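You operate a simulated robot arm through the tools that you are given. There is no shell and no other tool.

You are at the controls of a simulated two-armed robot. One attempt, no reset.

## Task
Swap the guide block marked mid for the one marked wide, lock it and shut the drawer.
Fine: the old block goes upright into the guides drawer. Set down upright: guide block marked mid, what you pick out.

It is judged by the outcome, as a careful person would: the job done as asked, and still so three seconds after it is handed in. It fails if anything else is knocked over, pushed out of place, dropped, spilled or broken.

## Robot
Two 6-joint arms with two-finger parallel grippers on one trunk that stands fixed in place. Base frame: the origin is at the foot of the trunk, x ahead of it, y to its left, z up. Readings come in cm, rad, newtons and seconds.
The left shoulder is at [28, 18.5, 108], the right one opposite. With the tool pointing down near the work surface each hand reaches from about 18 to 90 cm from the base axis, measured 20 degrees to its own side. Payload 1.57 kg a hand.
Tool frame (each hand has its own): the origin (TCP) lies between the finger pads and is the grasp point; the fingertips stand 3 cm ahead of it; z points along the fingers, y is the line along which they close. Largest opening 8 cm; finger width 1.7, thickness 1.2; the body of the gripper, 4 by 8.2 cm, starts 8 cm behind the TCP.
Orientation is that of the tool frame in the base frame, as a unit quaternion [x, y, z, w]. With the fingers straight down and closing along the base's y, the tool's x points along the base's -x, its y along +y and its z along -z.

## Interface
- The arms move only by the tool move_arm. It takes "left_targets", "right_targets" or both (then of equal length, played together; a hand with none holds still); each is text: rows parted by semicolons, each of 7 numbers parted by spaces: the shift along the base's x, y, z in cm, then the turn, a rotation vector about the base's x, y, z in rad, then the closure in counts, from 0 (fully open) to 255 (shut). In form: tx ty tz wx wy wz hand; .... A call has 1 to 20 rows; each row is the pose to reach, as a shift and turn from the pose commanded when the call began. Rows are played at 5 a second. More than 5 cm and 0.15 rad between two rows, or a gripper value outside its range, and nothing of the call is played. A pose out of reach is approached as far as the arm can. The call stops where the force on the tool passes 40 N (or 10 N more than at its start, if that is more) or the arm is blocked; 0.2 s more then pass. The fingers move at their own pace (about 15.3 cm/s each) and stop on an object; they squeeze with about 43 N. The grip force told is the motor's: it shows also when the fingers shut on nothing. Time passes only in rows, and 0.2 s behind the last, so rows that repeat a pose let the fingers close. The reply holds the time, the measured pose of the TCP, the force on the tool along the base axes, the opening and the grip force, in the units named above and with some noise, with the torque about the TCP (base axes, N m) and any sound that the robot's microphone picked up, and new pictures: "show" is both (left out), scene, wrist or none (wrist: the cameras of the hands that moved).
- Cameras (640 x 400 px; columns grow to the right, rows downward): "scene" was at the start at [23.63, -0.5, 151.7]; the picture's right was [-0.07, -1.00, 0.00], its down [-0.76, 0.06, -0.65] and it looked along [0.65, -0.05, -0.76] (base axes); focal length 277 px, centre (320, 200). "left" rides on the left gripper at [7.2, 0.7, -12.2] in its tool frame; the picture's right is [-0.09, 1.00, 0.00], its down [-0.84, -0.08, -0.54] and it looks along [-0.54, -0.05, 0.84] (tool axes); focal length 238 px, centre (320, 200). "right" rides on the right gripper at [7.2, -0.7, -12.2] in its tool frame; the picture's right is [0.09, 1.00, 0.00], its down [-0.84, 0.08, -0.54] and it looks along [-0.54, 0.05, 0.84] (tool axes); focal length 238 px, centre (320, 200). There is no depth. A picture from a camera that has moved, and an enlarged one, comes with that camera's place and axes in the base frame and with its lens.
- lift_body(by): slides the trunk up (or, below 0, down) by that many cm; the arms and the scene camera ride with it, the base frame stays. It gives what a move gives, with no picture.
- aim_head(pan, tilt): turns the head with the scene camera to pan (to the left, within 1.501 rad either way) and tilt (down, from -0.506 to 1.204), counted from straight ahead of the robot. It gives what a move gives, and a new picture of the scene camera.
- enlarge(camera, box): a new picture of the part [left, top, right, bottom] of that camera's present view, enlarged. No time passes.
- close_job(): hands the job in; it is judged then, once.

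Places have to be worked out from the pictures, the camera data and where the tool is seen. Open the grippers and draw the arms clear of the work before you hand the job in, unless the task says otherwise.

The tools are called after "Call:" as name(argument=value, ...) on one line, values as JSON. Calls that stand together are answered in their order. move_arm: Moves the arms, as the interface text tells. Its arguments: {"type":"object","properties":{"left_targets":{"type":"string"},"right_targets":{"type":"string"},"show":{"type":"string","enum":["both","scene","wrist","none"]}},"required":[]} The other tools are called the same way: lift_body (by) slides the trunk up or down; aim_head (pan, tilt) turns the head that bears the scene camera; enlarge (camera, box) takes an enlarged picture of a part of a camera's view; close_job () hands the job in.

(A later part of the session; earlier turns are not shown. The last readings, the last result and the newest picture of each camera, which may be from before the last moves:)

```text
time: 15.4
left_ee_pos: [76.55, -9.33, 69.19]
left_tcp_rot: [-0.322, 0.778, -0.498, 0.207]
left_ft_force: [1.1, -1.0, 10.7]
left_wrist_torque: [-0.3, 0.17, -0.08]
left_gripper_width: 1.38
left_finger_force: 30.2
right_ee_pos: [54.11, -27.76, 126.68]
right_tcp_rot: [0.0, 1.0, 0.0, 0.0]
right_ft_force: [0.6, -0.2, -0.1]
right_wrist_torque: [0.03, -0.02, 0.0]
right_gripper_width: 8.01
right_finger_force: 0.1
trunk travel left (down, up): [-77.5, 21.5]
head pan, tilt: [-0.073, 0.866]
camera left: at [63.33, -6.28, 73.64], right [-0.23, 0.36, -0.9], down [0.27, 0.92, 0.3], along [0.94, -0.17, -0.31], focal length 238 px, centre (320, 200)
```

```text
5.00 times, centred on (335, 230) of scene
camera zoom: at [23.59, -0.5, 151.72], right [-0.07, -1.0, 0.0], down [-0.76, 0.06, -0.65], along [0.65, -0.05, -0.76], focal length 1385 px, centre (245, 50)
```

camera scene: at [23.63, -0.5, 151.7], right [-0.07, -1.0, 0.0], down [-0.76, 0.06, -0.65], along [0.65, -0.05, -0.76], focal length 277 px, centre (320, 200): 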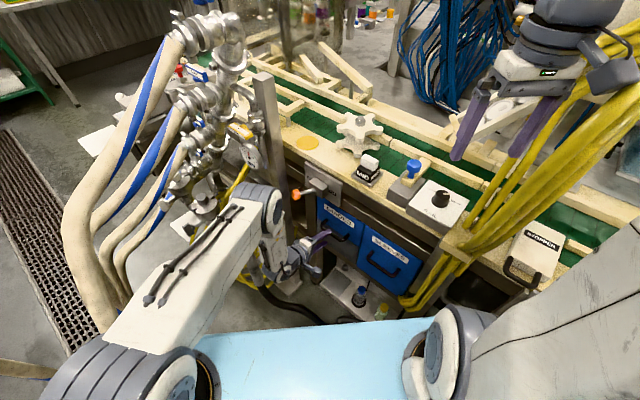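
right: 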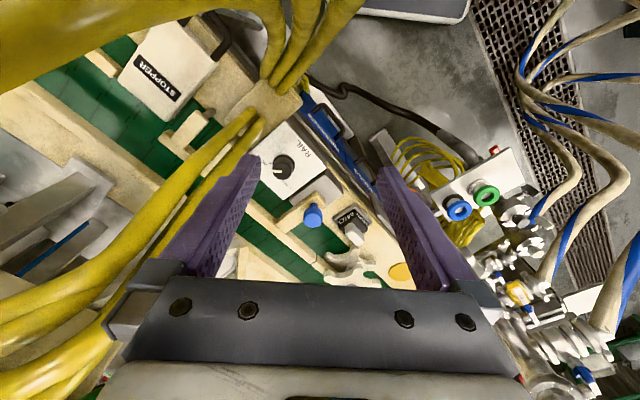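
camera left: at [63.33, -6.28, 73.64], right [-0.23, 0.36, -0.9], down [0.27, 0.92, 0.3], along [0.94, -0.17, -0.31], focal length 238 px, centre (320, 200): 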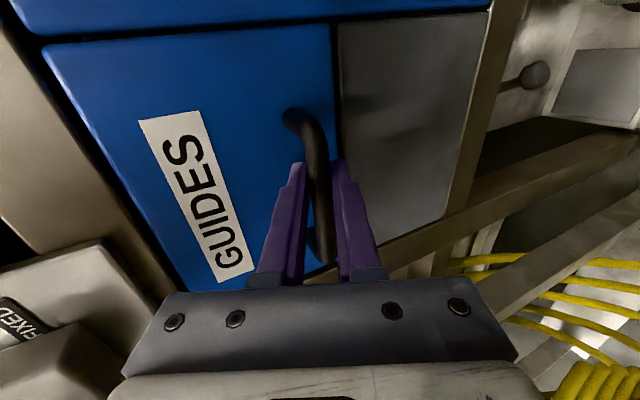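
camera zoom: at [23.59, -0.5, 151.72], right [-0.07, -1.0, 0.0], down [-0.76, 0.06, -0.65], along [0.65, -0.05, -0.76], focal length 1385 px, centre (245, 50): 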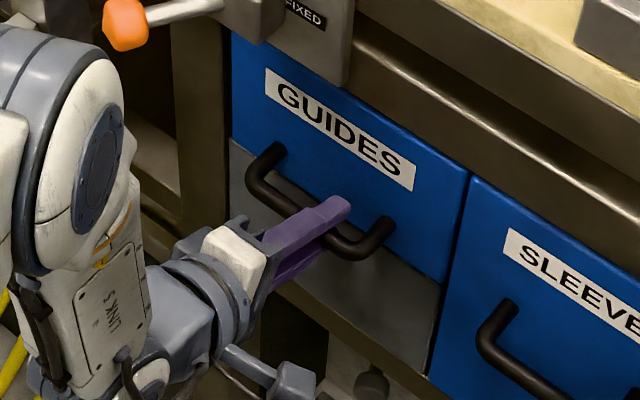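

The bar is firmly gripped (1.4 cm between pads). I pull the drawer out along the bench normal, about 12 cm at first, while watching the force.

Call:
move_arm(left_targets="-0.5 0.5 0.15 0 0 0 255; -1.2 1.2 0.2 0 0 0 255; -2.1 2.1 0.2 0 0 0 255; -3.2 3.2 0.2 0 0 0 255; -4.3 4.3 0.2 0 0 0 255; -5.4 5.4 0.2 0 0 0 255; -6.5 6.5 0.2 0 0 0 255; -7.6 7.6 0.2 0 0 0 255; -8.5 8.5 0.2 0 0 0 255", show="both")

```text
time: 17.4
left_ee_pos: [68.0, -0.8, 69.31]
left_tcp_rot: [-0.322, 0.78, -0.496, 0.204]
left_ft_force: [-7.4, -8.0, 5.3]
left_wrist_torque: [-0.47, 0.38, -0.73]
left_gripper_width: 1.38
left_finger_force: 30.0
right_ee_pos: [54.18, -28.06, 126.65]
right_tcp_rot: [0.0, 1.0, 0.0, 0.001]
right_ft_force: [-0.7, -0.6, 0.0]
right_wrist_torque: [0.0, 0.01, 0.0]
right_gripper_width: 8.01
right_finger_force: 0.0
trunk travel left (down, up): [-77.5, 21.5]
head pan, tilt: [-0.073, 0.866]
camera scene: at [23.58, -0.54, 151.71], right [-0.07, -1.0, 0.0], down [-0.76, 0.06, -0.65], along [0.65, -0.05, -0.76], focal length 277 px, centre (320, 200)
camera left: at [54.84, 2.28, 73.71], right [-0.23, 0.36, -0.9], down [0.27, 0.91, 0.3], along [0.93, -0.17, -0.31], focal length 238 px, centre (320, 200)
```

scene: 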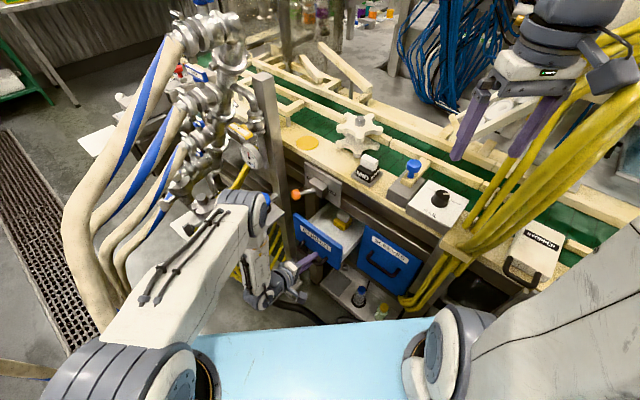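
left: 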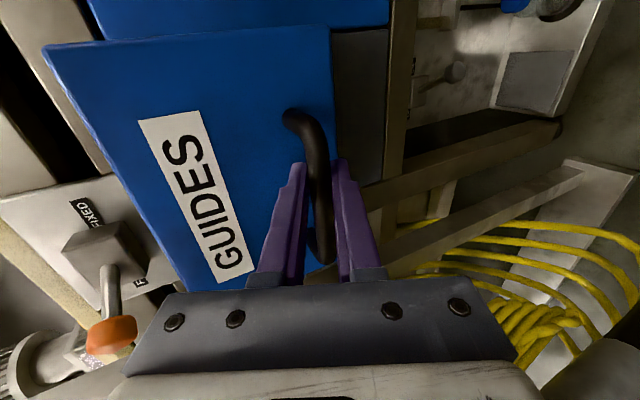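

The drawer is sliding out and a yellowish item with a block shows inside. I zoom into the drawer before pulling further.

Call:
enlarge(camera="scene", box=[280, 180, 400, 290])

```text
3.64 times, centred on (340, 235) of scene
camera zoom: at [23.58, -0.54, 151.71], right [-0.07, -1.0, 0.0], down [-0.76, 0.06, -0.65], along [0.65, -0.05, -0.76], focal length 1007 px, centre (247, 73)
```

zoom: 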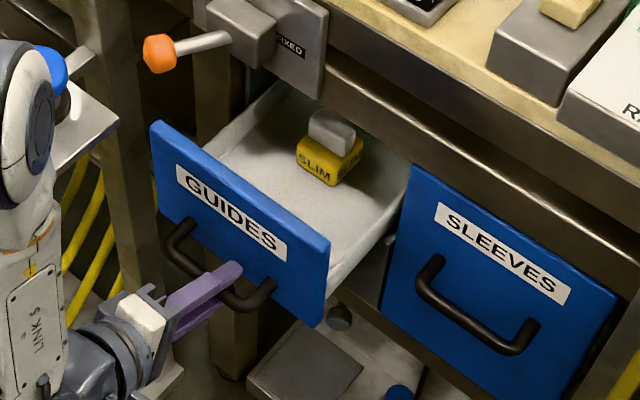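

Inside is a yellow SLIM block; WIDE must be further back. I keep pulling, easing slightly toward the right to relieve the small sideways force.

Call:
move_arm(left_targets="-0.3 -0.3 0 0 0 0 255; -1.1 0.5 0 0 0 0 255; -1.9 1.2 0 0 0 0 255; -2.8 2 0 0 0 0 255; -3.6 2.8 0 0 0 0 255; -4.5 3.6 0 0 0 0 255; -5.4 4.5 0 0 0 0 255; -6.2 5.2 0 0 0 0 255", show="both")

Call:
enlarge(camera="scene", box=[260, 180, 380, 290])

```text
time: 19.2
left_ee_pos: [62.11, 4.54, 69.18]
left_tcp_rot: [-0.325, 0.778, -0.495, 0.21]
left_ft_force: [22.0, 21.3, 6.7]
left_wrist_torque: [-0.24, 0.13, 0.37]
left_gripper_width: 1.39
left_finger_force: 30.3
right_ee_pos: [54.21, -27.72, 126.76]
right_tcp_rot: [0.0, 1.0, 0.0, 0.0]
right_ft_force: [0.2, -0.2, -0.4]
right_wrist_torque: [0.06, -0.03, -0.01]
right_gripper_width: 7.98
right_finger_force: 0.1
trunk travel left (down, up): [-77.5, 21.5]
head pan, tilt: [-0.073, 0.866]
camera scene: at [23.68, -0.42, 151.7], right [-0.07, -1.0, 0.0], down [-0.76, 0.06, -0.65], along [0.65, -0.05, -0.76], focal length 277 px, centre (320, 200)
camera left: at [49.02, 7.47, 73.64], right [-0.23, 0.36, -0.9], down [0.26, 0.92, 0.3], along [0.94, -0.16, -0.31], focal length 238 px, centre (320, 200)
```

scene: 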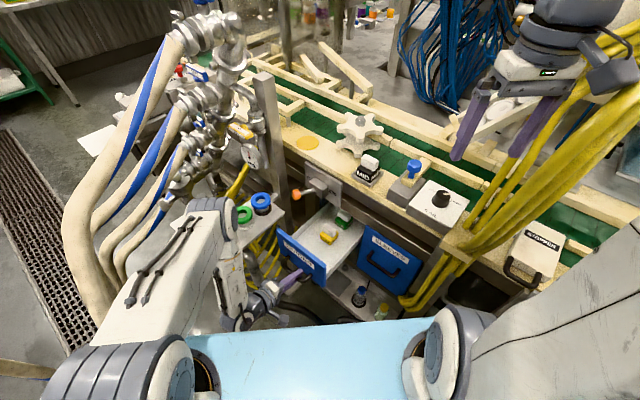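
left: 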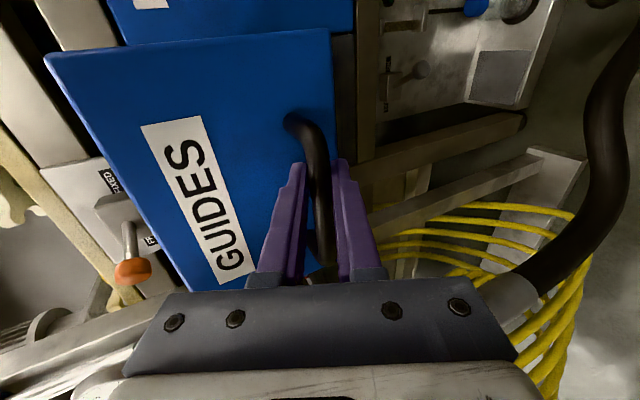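

```text
3.64 times, centred on (320, 235) of scene
camera zoom: at [23.68, -0.42, 151.7], right [-0.07, -1.0, 0.0], down [-0.76, 0.06, -0.65], along [0.65, -0.05, -0.76], focal length 1007 px, centre (320, 73)
```

zoom: 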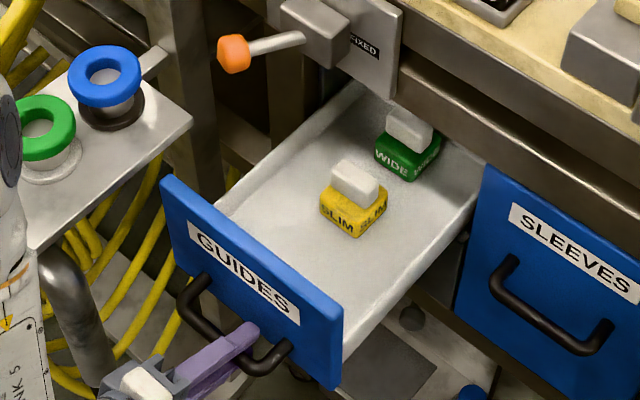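

The green WIDE block is visible but still under the bench edge. I correct the sideways drift and pull another ~8 cm.

Call:
move_arm(left_targets="0.3 0.3 0 0 0 0 255; 0.52 0.52 0 0 0 0 255; -0.3 1.2 0 0 0 0 255; -1.1 2.0 0 0 0 0 255; -1.9 2.8 0 0 0 0 255; -2.7 3.6 0 0 0 0 255; -3.5 4.4 0 0 0 0 255; -4.3 5.2 0 0 0 0 255; -5.1 6.0 0 0 0 0 255", show="both")

Call:
enlarge(camera="scene", box=[260, 180, 380, 290])

```text
time: 21.2
left_ee_pos: [56.51, 10.11, 69.16]
left_tcp_rot: [-0.321, 0.78, -0.498, 0.203]
left_ft_force: [-12.2, -19.6, 14.1]
left_wrist_torque: [-0.1, -0.02, 0.34]
left_gripper_width: 1.36
left_finger_force: 29.8
right_ee_pos: [54.12, -27.85, 126.72]
right_tcp_rot: [0.0, 1.0, 0.0, 0.0]
right_ft_force: [-0.2, -0.2, 0.8]
right_wrist_torque: [-0.01, 0.03, 0.03]
right_gripper_width: 8.0
right_finger_force: 0.1
trunk travel left (down, up): [-77.5, 21.5]
head pan, tilt: [-0.073, 0.866]
camera scene: at [23.54, -0.6, 151.71], right [-0.07, -1.0, 0.0], down [-0.76, 0.06, -0.65], along [0.65, -0.05, -0.76], focal length 277 px, centre (320, 200)
camera left: at [43.38, 13.36, 73.7], right [-0.23, 0.36, -0.9], down [0.27, 0.91, 0.3], along [0.93, -0.18, -0.31], focal length 238 px, centre (320, 200)
```

scene: 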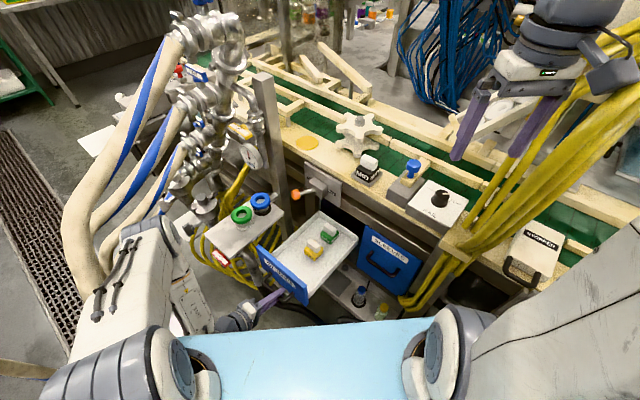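
left: 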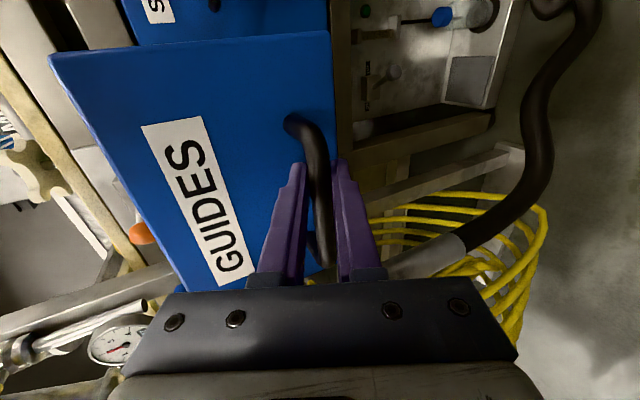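

```text
3.64 times, centred on (320, 235) of scene
camera zoom: at [23.54, -0.6, 151.71], right [-0.07, -1.0, 0.0], down [-0.76, 0.06, -0.65], along [0.65, -0.05, -0.76], focal length 1007 px, centre (320, 73)
```

zoom: 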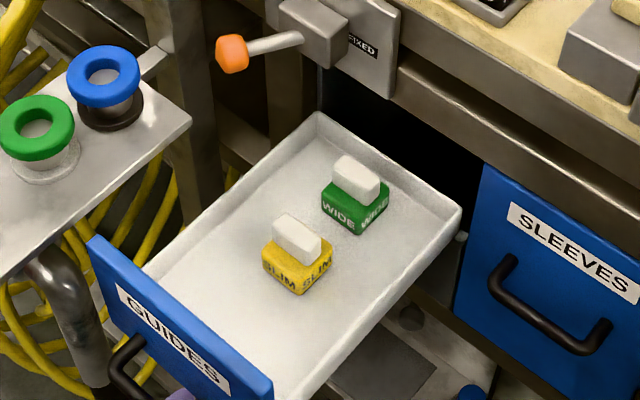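

The drawer is now open with both SLIM and WIDE clear of the bench edge and its back wall just visible, so I stop pulling. I release the handle, back the left hand off along its axis and bring it up and away, clear of the drawer.

Call:
move_arm(left_targets="0 0 0 0 0 0 120; 0 0 0 0 0 0 120; -1.9 1.9 1.3 0 0 0 120; -3.8 3.8 2.5 0 0 0 120; -4 4.5 6 0.1 0.1 0 120; -4 5 10 0.2 0.2 0 120; -4 5 14 0.3 0.3 0 120; -4 5 18 0.4 0.4 0 120", show="both")

```text
time: 23.0
left_ee_pos: [55.96, 16.53, 85.07]
left_tcp_rot: [-0.369, 0.887, -0.258, 0.106]
left_ft_force: [0.2, -0.5, 0.0]
left_wrist_torque: [-0.01, -0.01, -0.01]
left_gripper_width: 4.23
left_finger_force: 0.0
left hand out of reach, approached as far as the arm can: row 7, 8
right_ee_pos: [54.13, -27.75, 126.75]
right_tcp_rot: [0.0, 1.0, -0.001, 0.0]
right_ft_force: [0.3, 0.1, 0.7]
right_wrist_torque: [0.0, 0.0, 0.0]
right_gripper_width: 7.98
right_finger_force: 0.0
trunk travel left (down, up): [-77.5, 21.5]
head pan, tilt: [-0.073, 0.866]
camera scene: at [23.61, -0.47, 151.7], right [-0.07, -1.0, 0.0], down [-0.76, 0.06, -0.65], along [0.65, -0.05, -0.76], focal length 277 px, centre (320, 200)
camera left: at [45.75, 16.64, 94.89], right [-0.53, 0.66, -0.53], down [0.43, 0.75, 0.5], along [0.73, 0.03, -0.68], focal length 238 px, centre (320, 200)
```

scene: 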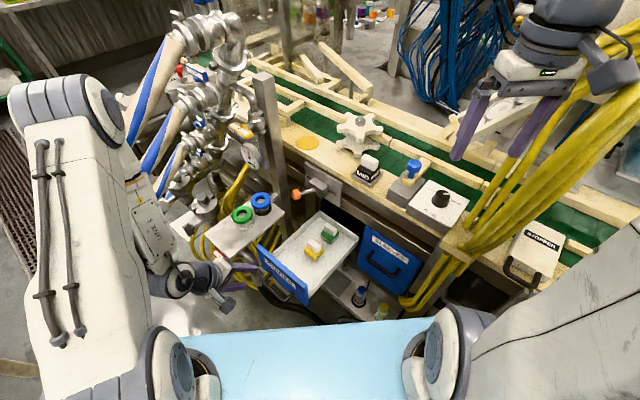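
left: 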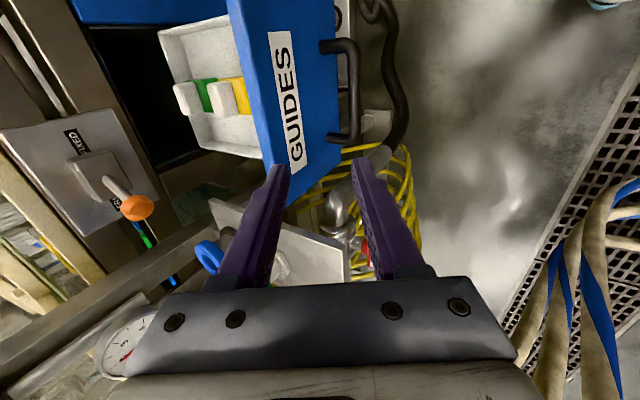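

The handle is released and the drawer stayed open; the arm ran into its near-body limit, so the next rows lead the left hand slightly outward, upright and up to a parking place near its start.

Call:
move_arm(left_targets="3.5 -1.5 3 0.08 0.08 0 120; 5 -1.5 7.5 0.16 0.16 0 120; 6 -1.5 12 0.24 0.24 0 120; 6 -1.5 16.5 0.32 0.32 0 120; 6 -1 21 0.402 0.402 0 120; 6 0 25 0.402 0.402 0 120; 6 1.5 29 0.402 0.402 0 120; 6 3 33 0.402 0.402 0 120; 6 3 33 0.402 0.402 0 120", show="both")

```text
time: 25.0
left_ee_pos: [61.67, 19.48, 118.14]
left_tcp_rot: [-0.383, 0.924, 0.0, 0.0]
left_ft_force: [-0.3, -0.2, -0.5]
left_wrist_torque: [-0.01, -0.03, 0.01]
left_gripper_width: 4.24
left_finger_force: 0.1
left hand out of reach, approached as far as the arm can: row 3
right_ee_pos: [54.15, -27.83, 126.68]
right_tcp_rot: [0.0, 1.0, 0.0, -0.001]
right_ft_force: [1.0, 0.4, -0.1]
right_wrist_torque: [0.03, -0.01, -0.01]
right_gripper_width: 8.02
right_finger_force: 0.1
trunk travel left (down, up): [-77.5, 21.5]
head pan, tilt: [-0.073, 0.866]
camera scene: at [23.61, -0.49, 151.71], right [-0.07, -1.0, 0.0], down [-0.76, 0.06, -0.65], along [0.65, -0.05, -0.76], focal length 277 px, centre (320, 200)
camera left: at [56.1, 14.93, 130.23], right [-0.64, 0.77, 0.0], down [0.65, 0.54, 0.54], along [0.42, 0.35, -0.84], focal length 238 px, centre (320, 200)
```

scene: 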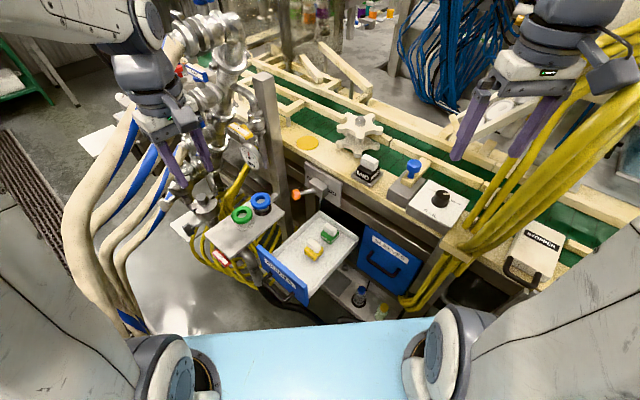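
left: 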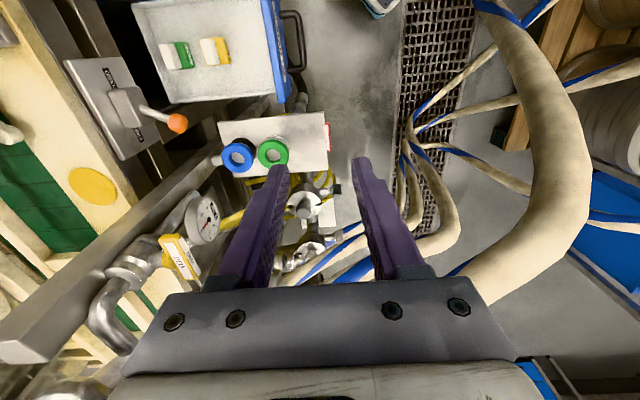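

The left arm is parked clear and nothing looks disturbed. Now I take close-ups of the drawer contents and the MID block to measure them.

Call:
enlarge(camera="scene", box=[250, 200, 370, 310])

Call:
enlarge(camera="left", box=[40, 0, 340, 180])

Call:
enlarge(camera="scene", box=[295, 205, 360, 260])

```text
3.64 times, centred on (310, 255) of scene
camera zoom: at [23.61, -0.49, 151.71], right [-0.07, -1.0, 0.0], down [-0.76, 0.06, -0.65], along [0.65, -0.05, -0.76], focal length 1007 px, centre (356, 0)
```

zoom: 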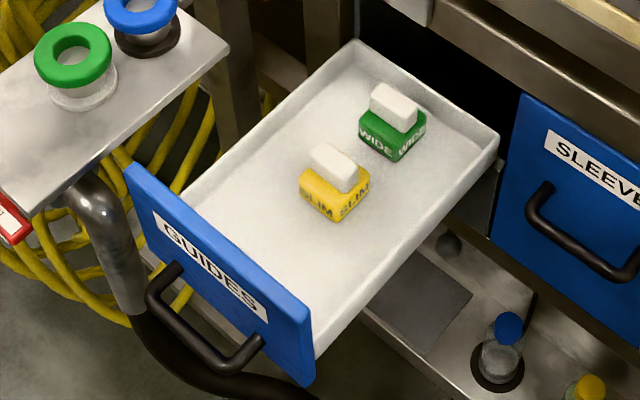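

```text
2.13 times, centred on (190, 90) of left
camera zoom: at [56.1, 14.93, 130.23], right [-0.64, 0.77, 0.0], down [0.65, 0.54, 0.54], along [0.42, 0.35, -0.84], focal length 508 px, centre (597, 435)
```

zoom: 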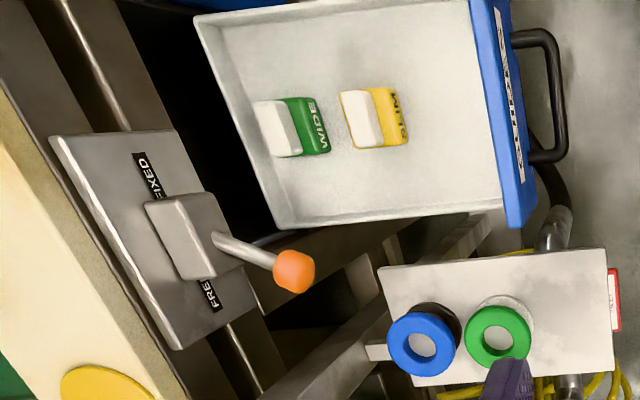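

```text
7.27 times, centred on (328, 232) of scene
camera zoom: at [23.61, -0.49, 151.71], right [-0.07, -1.0, 0.0], down [-0.76, 0.06, -0.65], along [0.65, -0.05, -0.76], focal length 2014 px, centre (266, -36)
```

zoom: 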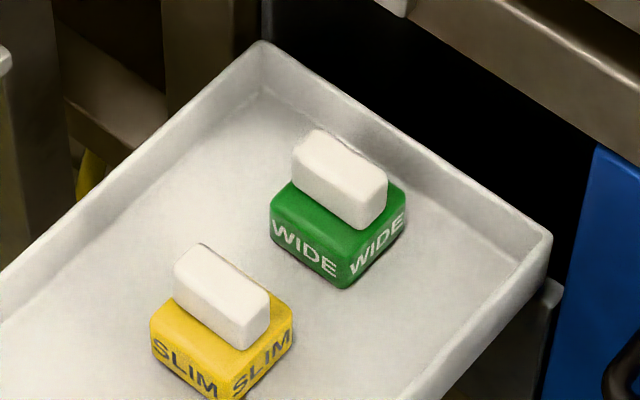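

The caps are upright, long side along the bench; drawer layout is clear, with free floor in front of SLIM for the MID block. Now I turn the right hand 45° and carry it toward a spot above the MID block, halfway first.

Call:
move_arm(right_targets="2.5 1 0 0 0 -0.13 60; 6 2 0 0 0 -0.26 60; 10 3 0 0 0 -0.39 60; 14 4 0 0 0 -0.52 60; 18 5.5 -1 0 0 -0.65 60; 21 7 -2 0 0 -0.785 60; 21 7 -2 0 0 -0.785 60", show="both")

```text
time: 26.6
left_ee_pos: [61.8, 19.4, 117.98]
left_tcp_rot: [-0.382, 0.924, 0.001, 0.0]
left_ft_force: [0.6, 0.4, -0.1]
left_wrist_torque: [-0.02, 0.03, -0.01]
left_gripper_width: 4.23
left_finger_force: 0.0
right_ee_pos: [75.17, -20.82, 124.73]
right_tcp_rot: [0.383, 0.924, 0.001, 0.001]
right_ft_force: [0.0, -0.7, -0.3]
right_wrist_torque: [0.02, -0.01, -0.01]
right_gripper_width: 6.1
right_finger_force: 0.1
trunk travel left (down, up): [-77.5, 21.5]
head pan, tilt: [-0.073, 0.866]
camera scene: at [23.66, -0.49, 151.7], right [-0.07, -1.0, 0.0], down [-0.76, 0.06, -0.65], along [0.65, -0.05, -0.76], focal length 277 px, centre (320, 200)
camera right: at [69.77, -16.26, 137.06], right [0.64, 0.77, 0.0], down [0.65, -0.54, 0.54], along [0.42, -0.35, -0.84], focal length 238 px, centre (320, 200)
```

scene: 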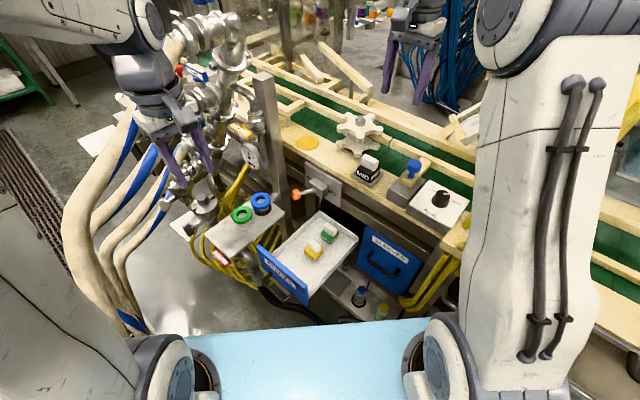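
right: 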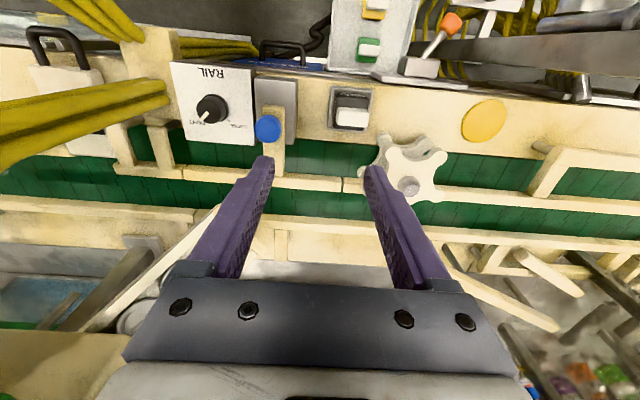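

The right hand is square to the bench with a good overhead view. I zoom in to fix the MID block and the WIDE block positions.

Call:
enlarge(camera="right", box=[240, 70, 440, 210])

Call:
enlarge(camera="right", box=[320, 0, 480, 90])

Call:
enlarge(camera="scene", box=[335, 140, 435, 210])

```text
2.86 times, centred on (340, 140) of right
camera zoom: at [69.77, -16.26, 137.06], right [0.64, 0.77, 0.0], down [0.65, -0.54, 0.54], along [0.42, -0.35, -0.84], focal length 681 px, centre (263, 371)
```

zoom: 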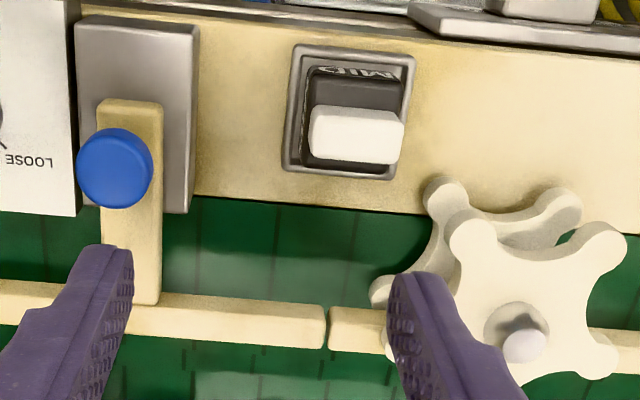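

```text
4.00 times, centred on (400, 45) of right
camera zoom: at [69.77, -16.26, 137.06], right [0.64, 0.77, 0.0], down [0.65, -0.54, 0.54], along [0.42, -0.35, -0.84], focal length 953 px, centre (0, 820)
```

zoom: 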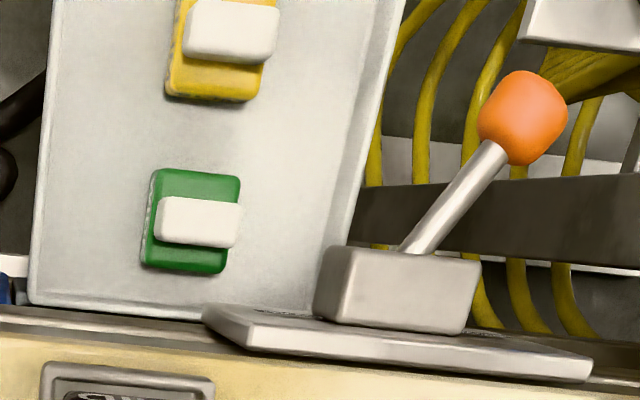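

```text
5.71 times, centred on (385, 175) of scene
camera zoom: at [23.66, -0.49, 151.7], right [-0.07, -1.0, 0.0], down [-0.76, 0.06, -0.65], along [0.65, -0.05, -0.76], focal length 1582 px, centre (-51, 343)
```

zoom: 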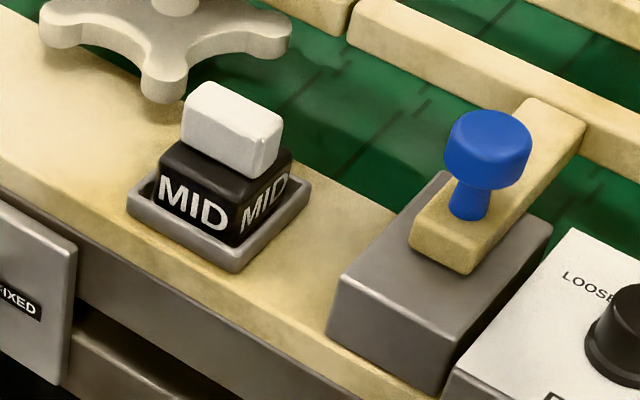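

MID's cap top triangulates consistently at (79.35,-18.25,102.2), about 4.7 cm long along the bench. I move the right hand directly over it and down to z≈109, then check alignment.

Call:
move_arm(right_targets="2 1.3 -2 0 0 0 32; 4.2 2.6 -5 0 0 0 32; 4.2 2.6 -9.5 0 0 0 32; 4.2 2.6 -13 0 0 0 32; 4.2 2.6 -15.5 0 0 0 32; 4.2 2.6 -15.5 0 0 0 32", show="both")

Call:
enlarge(camera="right", box=[220, 90, 440, 260])

Call:
enlarge(camera="scene", box=[325, 110, 425, 210])

```text
time: 28.0
left_ee_pos: [61.71, 19.41, 118.11]
left_tcp_rot: [-0.382, 0.924, 0.0, 0.0]
left_ft_force: [-0.7, 0.6, -0.1]
left_wrist_torque: [-0.04, 0.01, 0.0]
left_gripper_width: 4.22
left_finger_force: 0.0
right_ee_pos: [79.41, -18.34, 109.15]
right_tcp_rot: [0.383, 0.924, 0.0, 0.0]
right_ft_force: [-0.3, 0.1, -0.4]
right_wrist_torque: [-0.04, 0.0, 0.04]
right_gripper_width: 6.99
right_finger_force: 0.1
trunk travel left (down, up): [-77.5, 21.5]
head pan, tilt: [-0.073, 0.866]
camera scene: at [23.64, -0.49, 151.7], right [-0.07, -1.0, 0.0], down [-0.76, 0.06, -0.65], along [0.65, -0.05, -0.76], focal length 277 px, centre (320, 200)
camera right: at [73.89, -13.76, 121.47], right [0.64, 0.77, 0.0], down [0.65, -0.54, 0.54], along [0.42, -0.35, -0.84], focal length 238 px, centre (320, 200)
```

scene: 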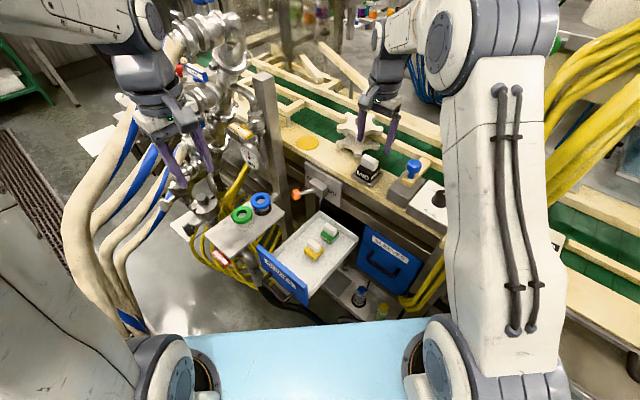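
right: 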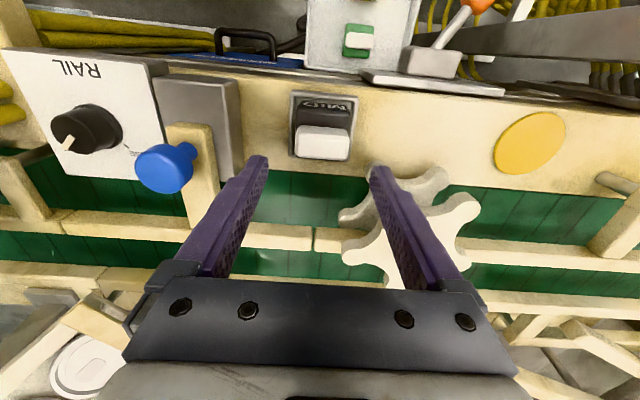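

```text
2.35 times, centred on (330, 175) of right
camera zoom: at [73.89, -13.76, 121.47], right [0.64, 0.77, 0.0], down [0.65, -0.54, 0.54], along [0.42, -0.35, -0.84], focal length 561 px, centre (296, 259)
```

zoom: 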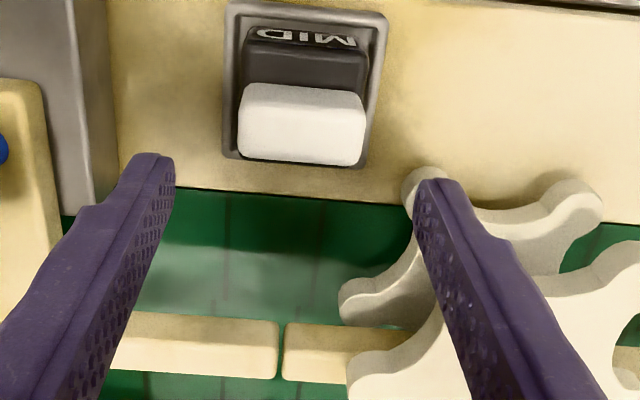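

```text
4.00 times, centred on (375, 160) of scene
camera zoom: at [23.64, -0.49, 151.7], right [-0.07, -1.0, 0.0], down [-0.76, 0.06, -0.65], along [0.65, -0.05, -0.76], focal length 1108 px, centre (100, 360)
```

zoom: 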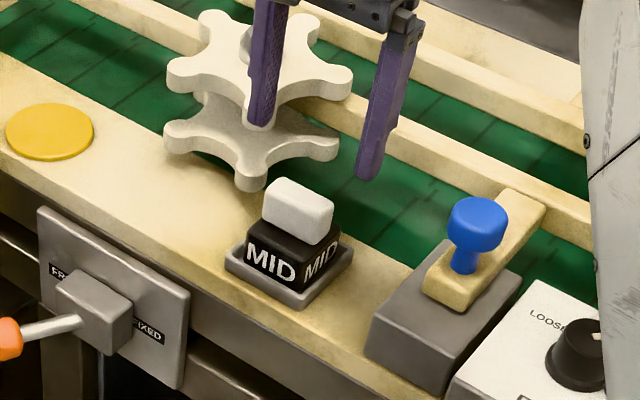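

Accounting for the visible near side face, the cap top centre is at (79.7,-18.4,101.8), practically under the TCP. I descend so the fingertips flank the cap and close on it.

Call:
move_arm(right_targets="0.15 0 -2.5 0 0 0 32; 0.2 0 -5 0 0 0 32; 0.2 0 -6.8 0 0 0 32; 0.2 0 -6.8 0 0 0 32; 0.2 0 -6.8 0 0 0 255; 0.2 0 -6.8 0 0 0 255; 0.2 0 -6.8 0 0 0 255", show="both")

Call:
enlarge(camera="right", box=[220, 90, 440, 260])

Call:
enlarge(camera="scene", box=[325, 110, 425, 210])

```text
time: 29.6
left_ee_pos: [61.79, 19.29, 118.13]
left_tcp_rot: [-0.382, 0.924, 0.0, 0.0]
left_ft_force: [-0.1, 0.0, -0.6]
left_wrist_torque: [0.0, -0.03, 0.0]
left_gripper_width: 4.24
left_finger_force: 0.1
right_ee_pos: [79.6, -18.16, 102.46]
right_tcp_rot: [0.382, 0.924, 0.0, 0.0]
right_ft_force: [-0.6, -0.3, 0.5]
right_wrist_torque: [-0.03, -0.01, -0.01]
right_gripper_width: 4.5
right_finger_force: 42.8
trunk travel left (down, up): [-77.5, 21.5]
head pan, tilt: [-0.073, 0.866]
camera scene: at [23.63, -0.49, 151.7], right [-0.07, -1.0, 0.0], down [-0.76, 0.06, -0.65], along [0.65, -0.05, -0.76], focal length 277 px, centre (320, 200)
camera right: at [74.19, -13.66, 114.7], right [0.64, 0.77, 0.0], down [0.65, -0.54, 0.54], along [0.42, -0.35, -0.84], focal length 238 px, centre (320, 200)
```

scene: 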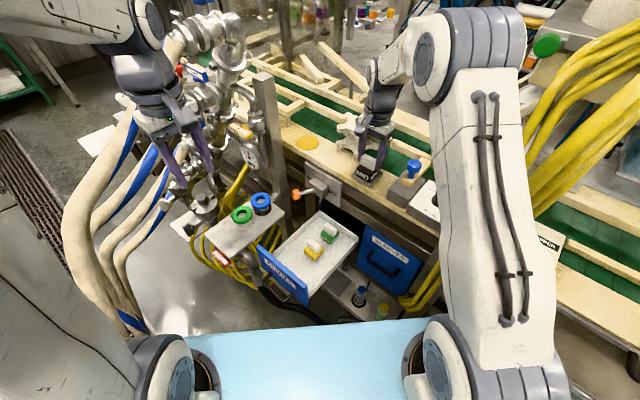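
right: 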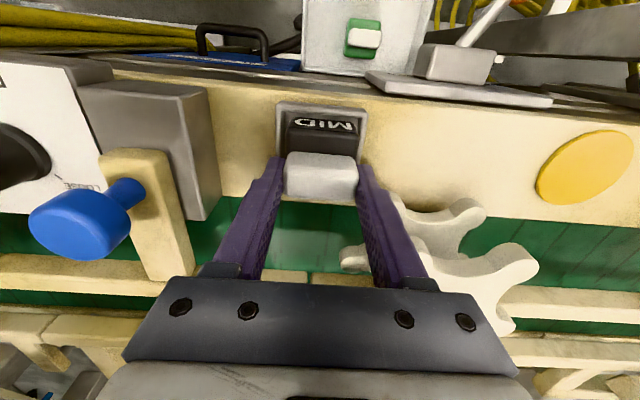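

```text
2.35 times, centred on (330, 175) of right
camera zoom: at [74.19, -13.66, 114.7], right [0.64, 0.77, 0.0], down [0.65, -0.54, 0.54], along [0.42, -0.35, -0.84], focal length 561 px, centre (296, 259)
```

zoom: 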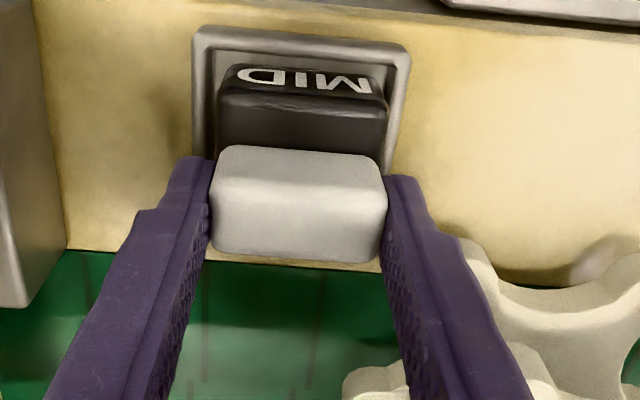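

```text
4.00 times, centred on (375, 160) of scene
camera zoom: at [23.63, -0.49, 151.7], right [-0.07, -1.0, 0.0], down [-0.76, 0.06, -0.65], along [0.65, -0.05, -0.76], focal length 1108 px, centre (100, 360)
```

zoom: 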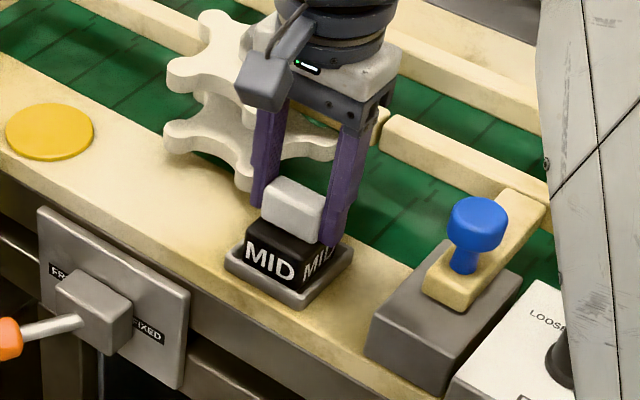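

The cap is held (4.5 cm, 43 N). I lift gently a little to test that the block is free.

Call:
move_arm(right_targets="0 0 0.4 0 0 0 255; 0 0 0.9 0 0 0 255; 0 0 1.6 0 0 0 255; 0 0 1.6 0 0 0 255", show="wrist")

Call:
enlarge(camera="scene", box=[325, 110, 425, 210])

```text
time: 30.6
left_ee_pos: [61.82, 19.37, 118.02]
left_tcp_rot: [-0.383, 0.924, 0.0, 0.0]
left_ft_force: [-0.6, -0.3, 0.0]
left_wrist_torque: [-0.01, 0.02, -0.02]
left_gripper_width: 4.25
left_finger_force: 0.1
right_ee_pos: [79.58, -18.2, 103.93]
right_tcp_rot: [0.383, 0.924, 0.0, 0.002]
right_ft_force: [-0.2, -0.3, -0.1]
right_wrist_torque: [-0.02, 0.0, 0.04]
right_gripper_width: 4.49
right_finger_force: 43.1
trunk travel left (down, up): [-77.5, 21.5]
head pan, tilt: [-0.073, 0.866]
camera right: at [74.15, -13.62, 116.32], right [0.64, 0.77, 0.0], down [0.65, -0.54, 0.54], along [0.42, -0.35, -0.84], focal length 238 px, centre (320, 200)
```

right: 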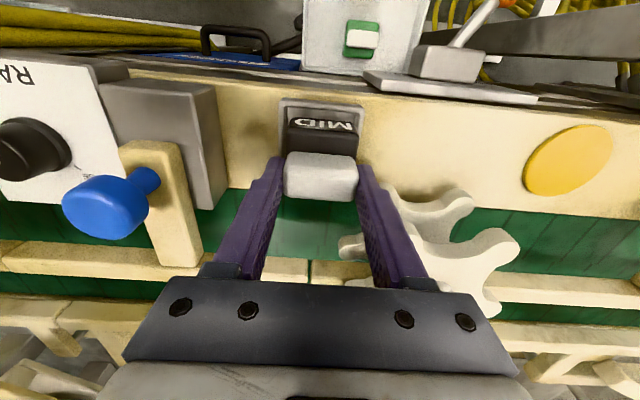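

```text
4.00 times, centred on (375, 160) of scene
camera zoom: at [23.63, -0.49, 151.7], right [-0.07, -1.0, 0.0], down [-0.76, 0.06, -0.65], along [0.65, -0.05, -0.76], focal length 1108 px, centre (100, 360)
```

zoom: 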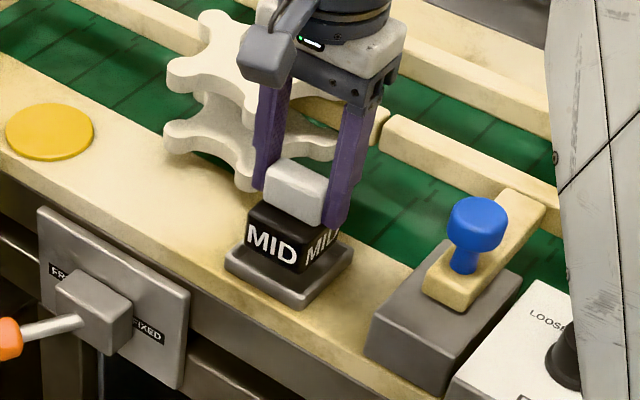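

MID lifted out freely with no load, so the lever did unlock it. I carry it up, over the bench edge and above the empty front part of the drawer (target about x 65.5, y 3.6), stopping at z≈91 to check.

Call:
move_arm(right_targets="0 0 3.5 0 0 0 255; 0 0 7 0 0 0 255; -2 3.1 8 0 0 0 255; -4 6.2 8 0 0 0 255; -6 9.3 8 0 0 0 255; -8 12.4 7 0 0 0 255; -10 15.5 5 0 0 0 255; -12 18.6 2 0 0 0 255; -14.1 21.8 -1 0 0 0 255; -14.1 21.8 -5 0 0 0 255; -14.1 21.8 -9 0 0 0 255; -14.1 21.8 -12.5 0 0 0 255; -14.1 21.8 -12.5 0 0 0 255", show="both")

Call:
enlarge(camera="scene", box=[240, 170, 370, 310])

Call:
enlarge(camera="right", box=[190, 20, 450, 260])

```text
time: 33.4
left_ee_pos: [61.72, 19.41, 117.97]
left_tcp_rot: [-0.383, 0.924, 0.0, 0.0]
left_ft_force: [-0.4, -0.8, 0.9]
left_wrist_torque: [0.0, 0.0, -0.01]
left_gripper_width: 4.21
left_finger_force: 0.1
right_ee_pos: [65.65, 3.65, 91.3]
right_tcp_rot: [0.382, 0.924, 0.001, 0.001]
right_ft_force: [-0.4, 1.0, -0.3]
right_wrist_torque: [0.02, 0.03, 0.03]
right_gripper_width: 4.48
right_finger_force: 42.7
trunk travel left (down, up): [-77.5, 21.5]
head pan, tilt: [-0.073, 0.866]
camera scene: at [23.65, -0.48, 151.7], right [-0.07, -1.0, 0.0], down [-0.76, 0.06, -0.65], along [0.65, -0.05, -0.76], focal length 277 px, centre (320, 200)
camera right: at [60.05, 8.14, 103.6], right [0.64, 0.77, 0.0], down [0.65, -0.54, 0.54], along [0.42, -0.35, -0.84], focal length 238 px, centre (320, 200)
```

scene: 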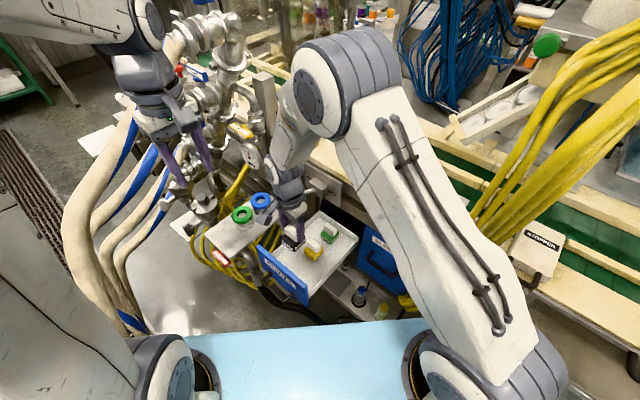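
right: 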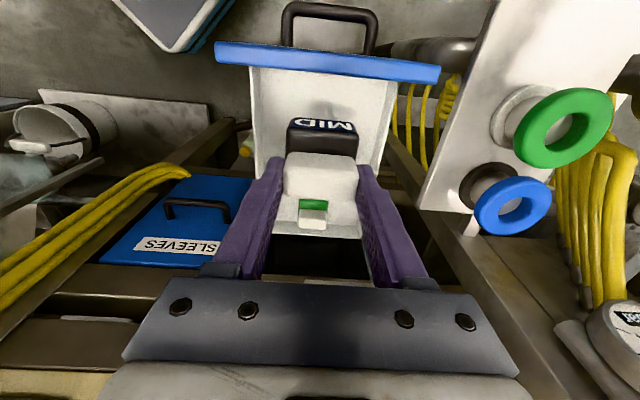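

```text
2.86 times, centred on (305, 240) of scene
camera zoom: at [23.65, -0.48, 151.7], right [-0.07, -1.0, 0.0], down [-0.76, 0.06, -0.65], along [0.65, -0.05, -0.76], focal length 791 px, centre (363, 86)
```

zoom: 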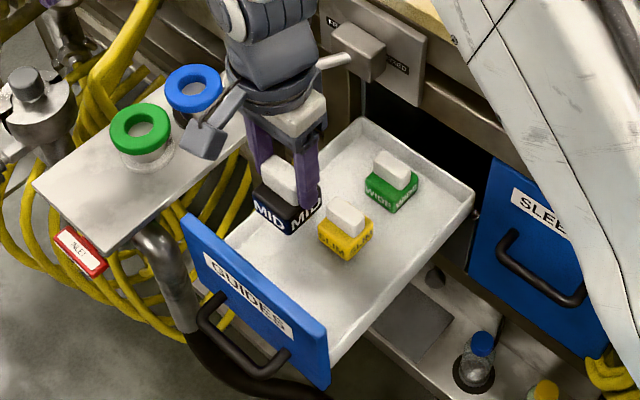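

```text
1.67 times, centred on (320, 140) of right
camera zoom: at [60.05, 8.14, 103.6], right [0.64, 0.77, 0.0], down [0.65, -0.54, 0.54], along [0.42, -0.35, -0.84], focal length 397 px, centre (320, 300)
```

zoom: 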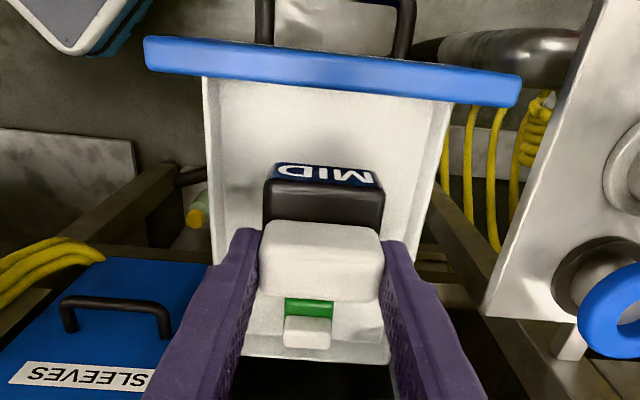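

MID hangs above the free front area, between the front panel (n −39.5) and SLIM. I lower it to about 2 cm above the floor, shifting half a centimetre inward.

Call:
move_arm(right_targets="0.2 -0.2 -3.5 0 0 0 255; 0.4 -0.4 -7 0 0 0 255; 0.4 -0.4 -10.5 0 0 0 255; 0.4 -0.4 -13.5 0 0 0 255; 0.4 -0.4 -13.5 0 0 0 255", show="both")

Call:
enlarge(camera="scene", box=[240, 170, 370, 310])

Call:
enlarge(camera="right", box=[190, 20, 450, 260])

```text
time: 34.6
left_ee_pos: [61.76, 19.38, 118.23]
left_tcp_rot: [-0.383, 0.924, 0.001, 0.0]
left_ft_force: [-0.4, 0.2, 0.1]
left_wrist_torque: [-0.02, 0.02, -0.02]
left_gripper_width: 4.23
left_finger_force: 0.0
right_ee_pos: [65.7, 3.33, 77.83]
right_tcp_rot: [0.383, 0.924, 0.0, 0.0]
right_ft_force: [-1.0, -0.2, -0.2]
right_wrist_torque: [0.0, -0.01, 0.01]
right_gripper_width: 4.49
right_finger_force: 42.5
trunk travel left (down, up): [-77.5, 21.5]
head pan, tilt: [-0.073, 0.866]
camera scene: at [23.65, -0.49, 151.7], right [-0.07, -1.0, 0.0], down [-0.76, 0.06, -0.65], along [0.65, -0.05, -0.76], focal length 277 px, centre (320, 200)
camera right: at [60.32, 7.81, 90.31], right [0.64, 0.77, 0.0], down [0.65, -0.54, 0.54], along [0.42, -0.35, -0.84], focal length 238 px, centre (320, 200)
```

scene: 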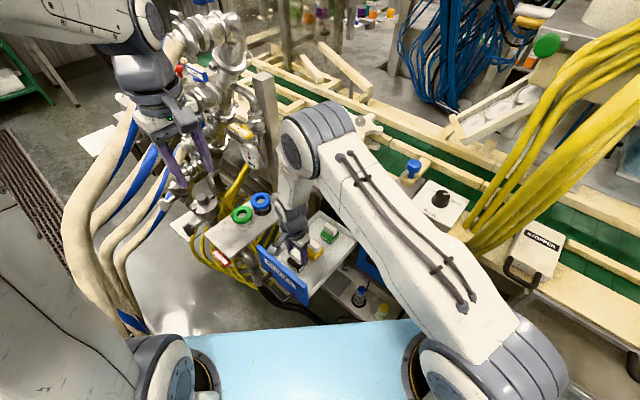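
right: 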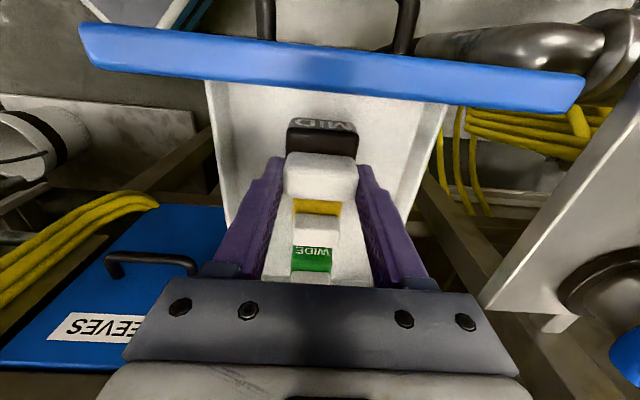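

```text
2.86 times, centred on (305, 240) of scene
camera zoom: at [23.65, -0.49, 151.7], right [-0.07, -1.0, 0.0], down [-0.76, 0.06, -0.65], along [0.65, -0.05, -0.76], focal length 791 px, centre (363, 86)
```

zoom: 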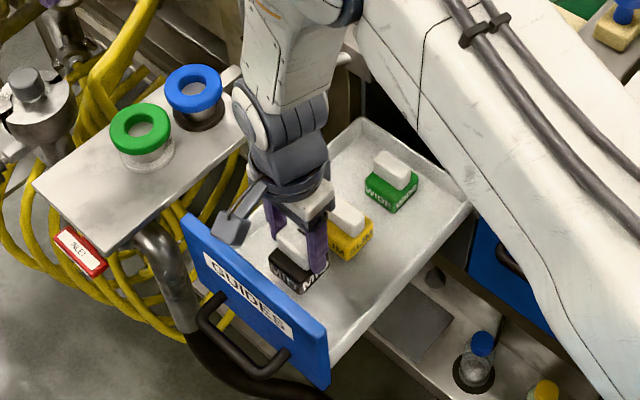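

```text
1.67 times, centred on (320, 140) of right
camera zoom: at [60.32, 7.81, 90.31], right [0.64, 0.77, 0.0], down [0.65, -0.54, 0.54], along [0.42, -0.35, -0.84], focal length 397 px, centre (320, 300)
```

zoom: 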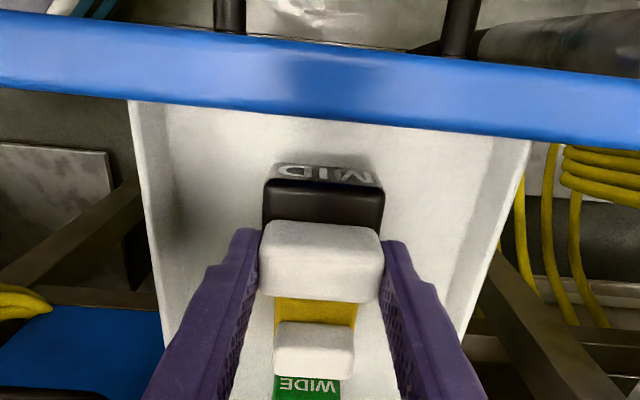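

Clear on all sides. I lower further in small steps, expecting floor contact near TCP z≈75.

Call:
move_arm(right_targets="0 0 -0.8 0 0 0 255; 0 0 -1.6 0 0 0 255; 0 0 -2.2 0 0 0 255; 0 0 -2.5 0 0 0 255; 0 0 -2.5 0 0 0 255", show="none")

Call:
enlarge(camera="right", box=[220, 60, 420, 240])

Call:
enlarge(camera="scene", box=[290, 220, 350, 280])

```text
time: 35.8
left_ee_pos: [61.66, 19.4, 118.16]
left_tcp_rot: [-0.383, 0.924, 0.0, 0.0]
left_ft_force: [-0.4, 0.2, 0.7]
left_wrist_torque: [0.0, 0.0, -0.04]
left_gripper_width: 4.23
left_finger_force: 0.0
right_ee_pos: [65.71, 3.15, 75.37]
right_tcp_rot: [0.382, 0.924, 0.0, 0.0]
right_ft_force: [0.8, -0.1, -1.5]
right_wrist_torque: [0.01, 0.0, 0.0]
right_gripper_width: 4.46
right_finger_force: 42.9
trunk travel left (down, up): [-77.5, 21.5]
head pan, tilt: [-0.073, 0.866]
```

```text
2.22 times, centred on (320, 150) of right
camera zoom: at [60.34, 7.81, 87.81], right [0.64, 0.77, 0.0], down [0.65, -0.54, 0.54], along [0.42, -0.35, -0.84], focal length 530 px, centre (320, 311)
```

zoom: 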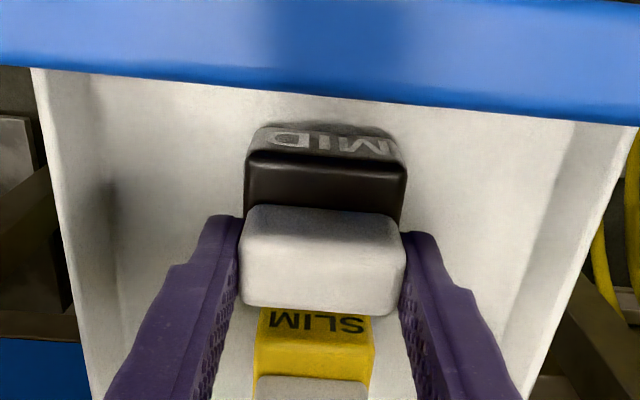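

```text
6.67 times, centred on (320, 250) of scene
camera zoom: at [23.63, -0.49, 151.7], right [-0.07, -1.0, 0.0], down [-0.76, 0.06, -0.65], along [0.65, -0.05, -0.76], focal length 1846 px, centre (320, -133)
```

zoom: 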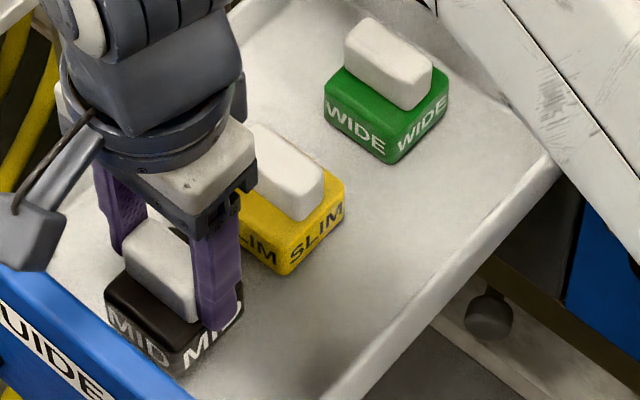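

No contact yet at TCP z 75.4. I continue down in fine steps.

Call:
move_arm(right_targets="0 0 -0.3 0 0 0 255; 0 0 -0.6 0 0 0 255; 0 0 -0.6 0 0 0 255", show="none")

```text
time: 36.6
left_ee_pos: [61.75, 19.37, 118.12]
left_tcp_rot: [-0.383, 0.924, 0.0, -0.001]
left_ft_force: [0.6, 0.1, 0.0]
left_wrist_torque: [0.01, 0.02, 0.0]
left_gripper_width: 4.25
left_finger_force: 0.1
right_ee_pos: [65.68, 3.26, 74.85]
right_tcp_rot: [0.383, 0.924, 0.0, -0.001]
right_ft_force: [0.3, -0.8, 0.1]
right_wrist_torque: [-0.01, 0.02, -0.03]
right_gripper_width: 4.47
right_finger_force: 42.5
trunk travel left (down, up): [-77.5, 21.5]
head pan, tilt: [-0.073, 0.866]
```

Still free. Another small step down.

Call:
move_arm(right_targets="0 0 -0.3 0 0 0 255; 0 0 -0.6 0 0 0 255; 0 0 -0.6 0 0 0 255", show="none")

```text
time: 37.4
left_ee_pos: [61.72, 19.36, 118.01]
left_tcp_rot: [-0.383, 0.924, 0.0, 0.0]
left_ft_force: [0.7, 0.3, -0.5]
left_wrist_torque: [-0.01, 0.01, 0.0]
left_gripper_width: 4.25
left_finger_force: 0.1
right_ee_pos: [65.87, 3.34, 74.29]
right_tcp_rot: [0.382, 0.924, 0.0, 0.0]
right_ft_force: [-0.2, 1.4, -1.3]
right_wrist_torque: [-0.01, 0.01, 0.01]
right_gripper_width: 4.48
right_finger_force: 42.9
trunk travel left (down, up): [-77.5, 21.5]
head pan, tilt: [-0.073, 0.866]
```

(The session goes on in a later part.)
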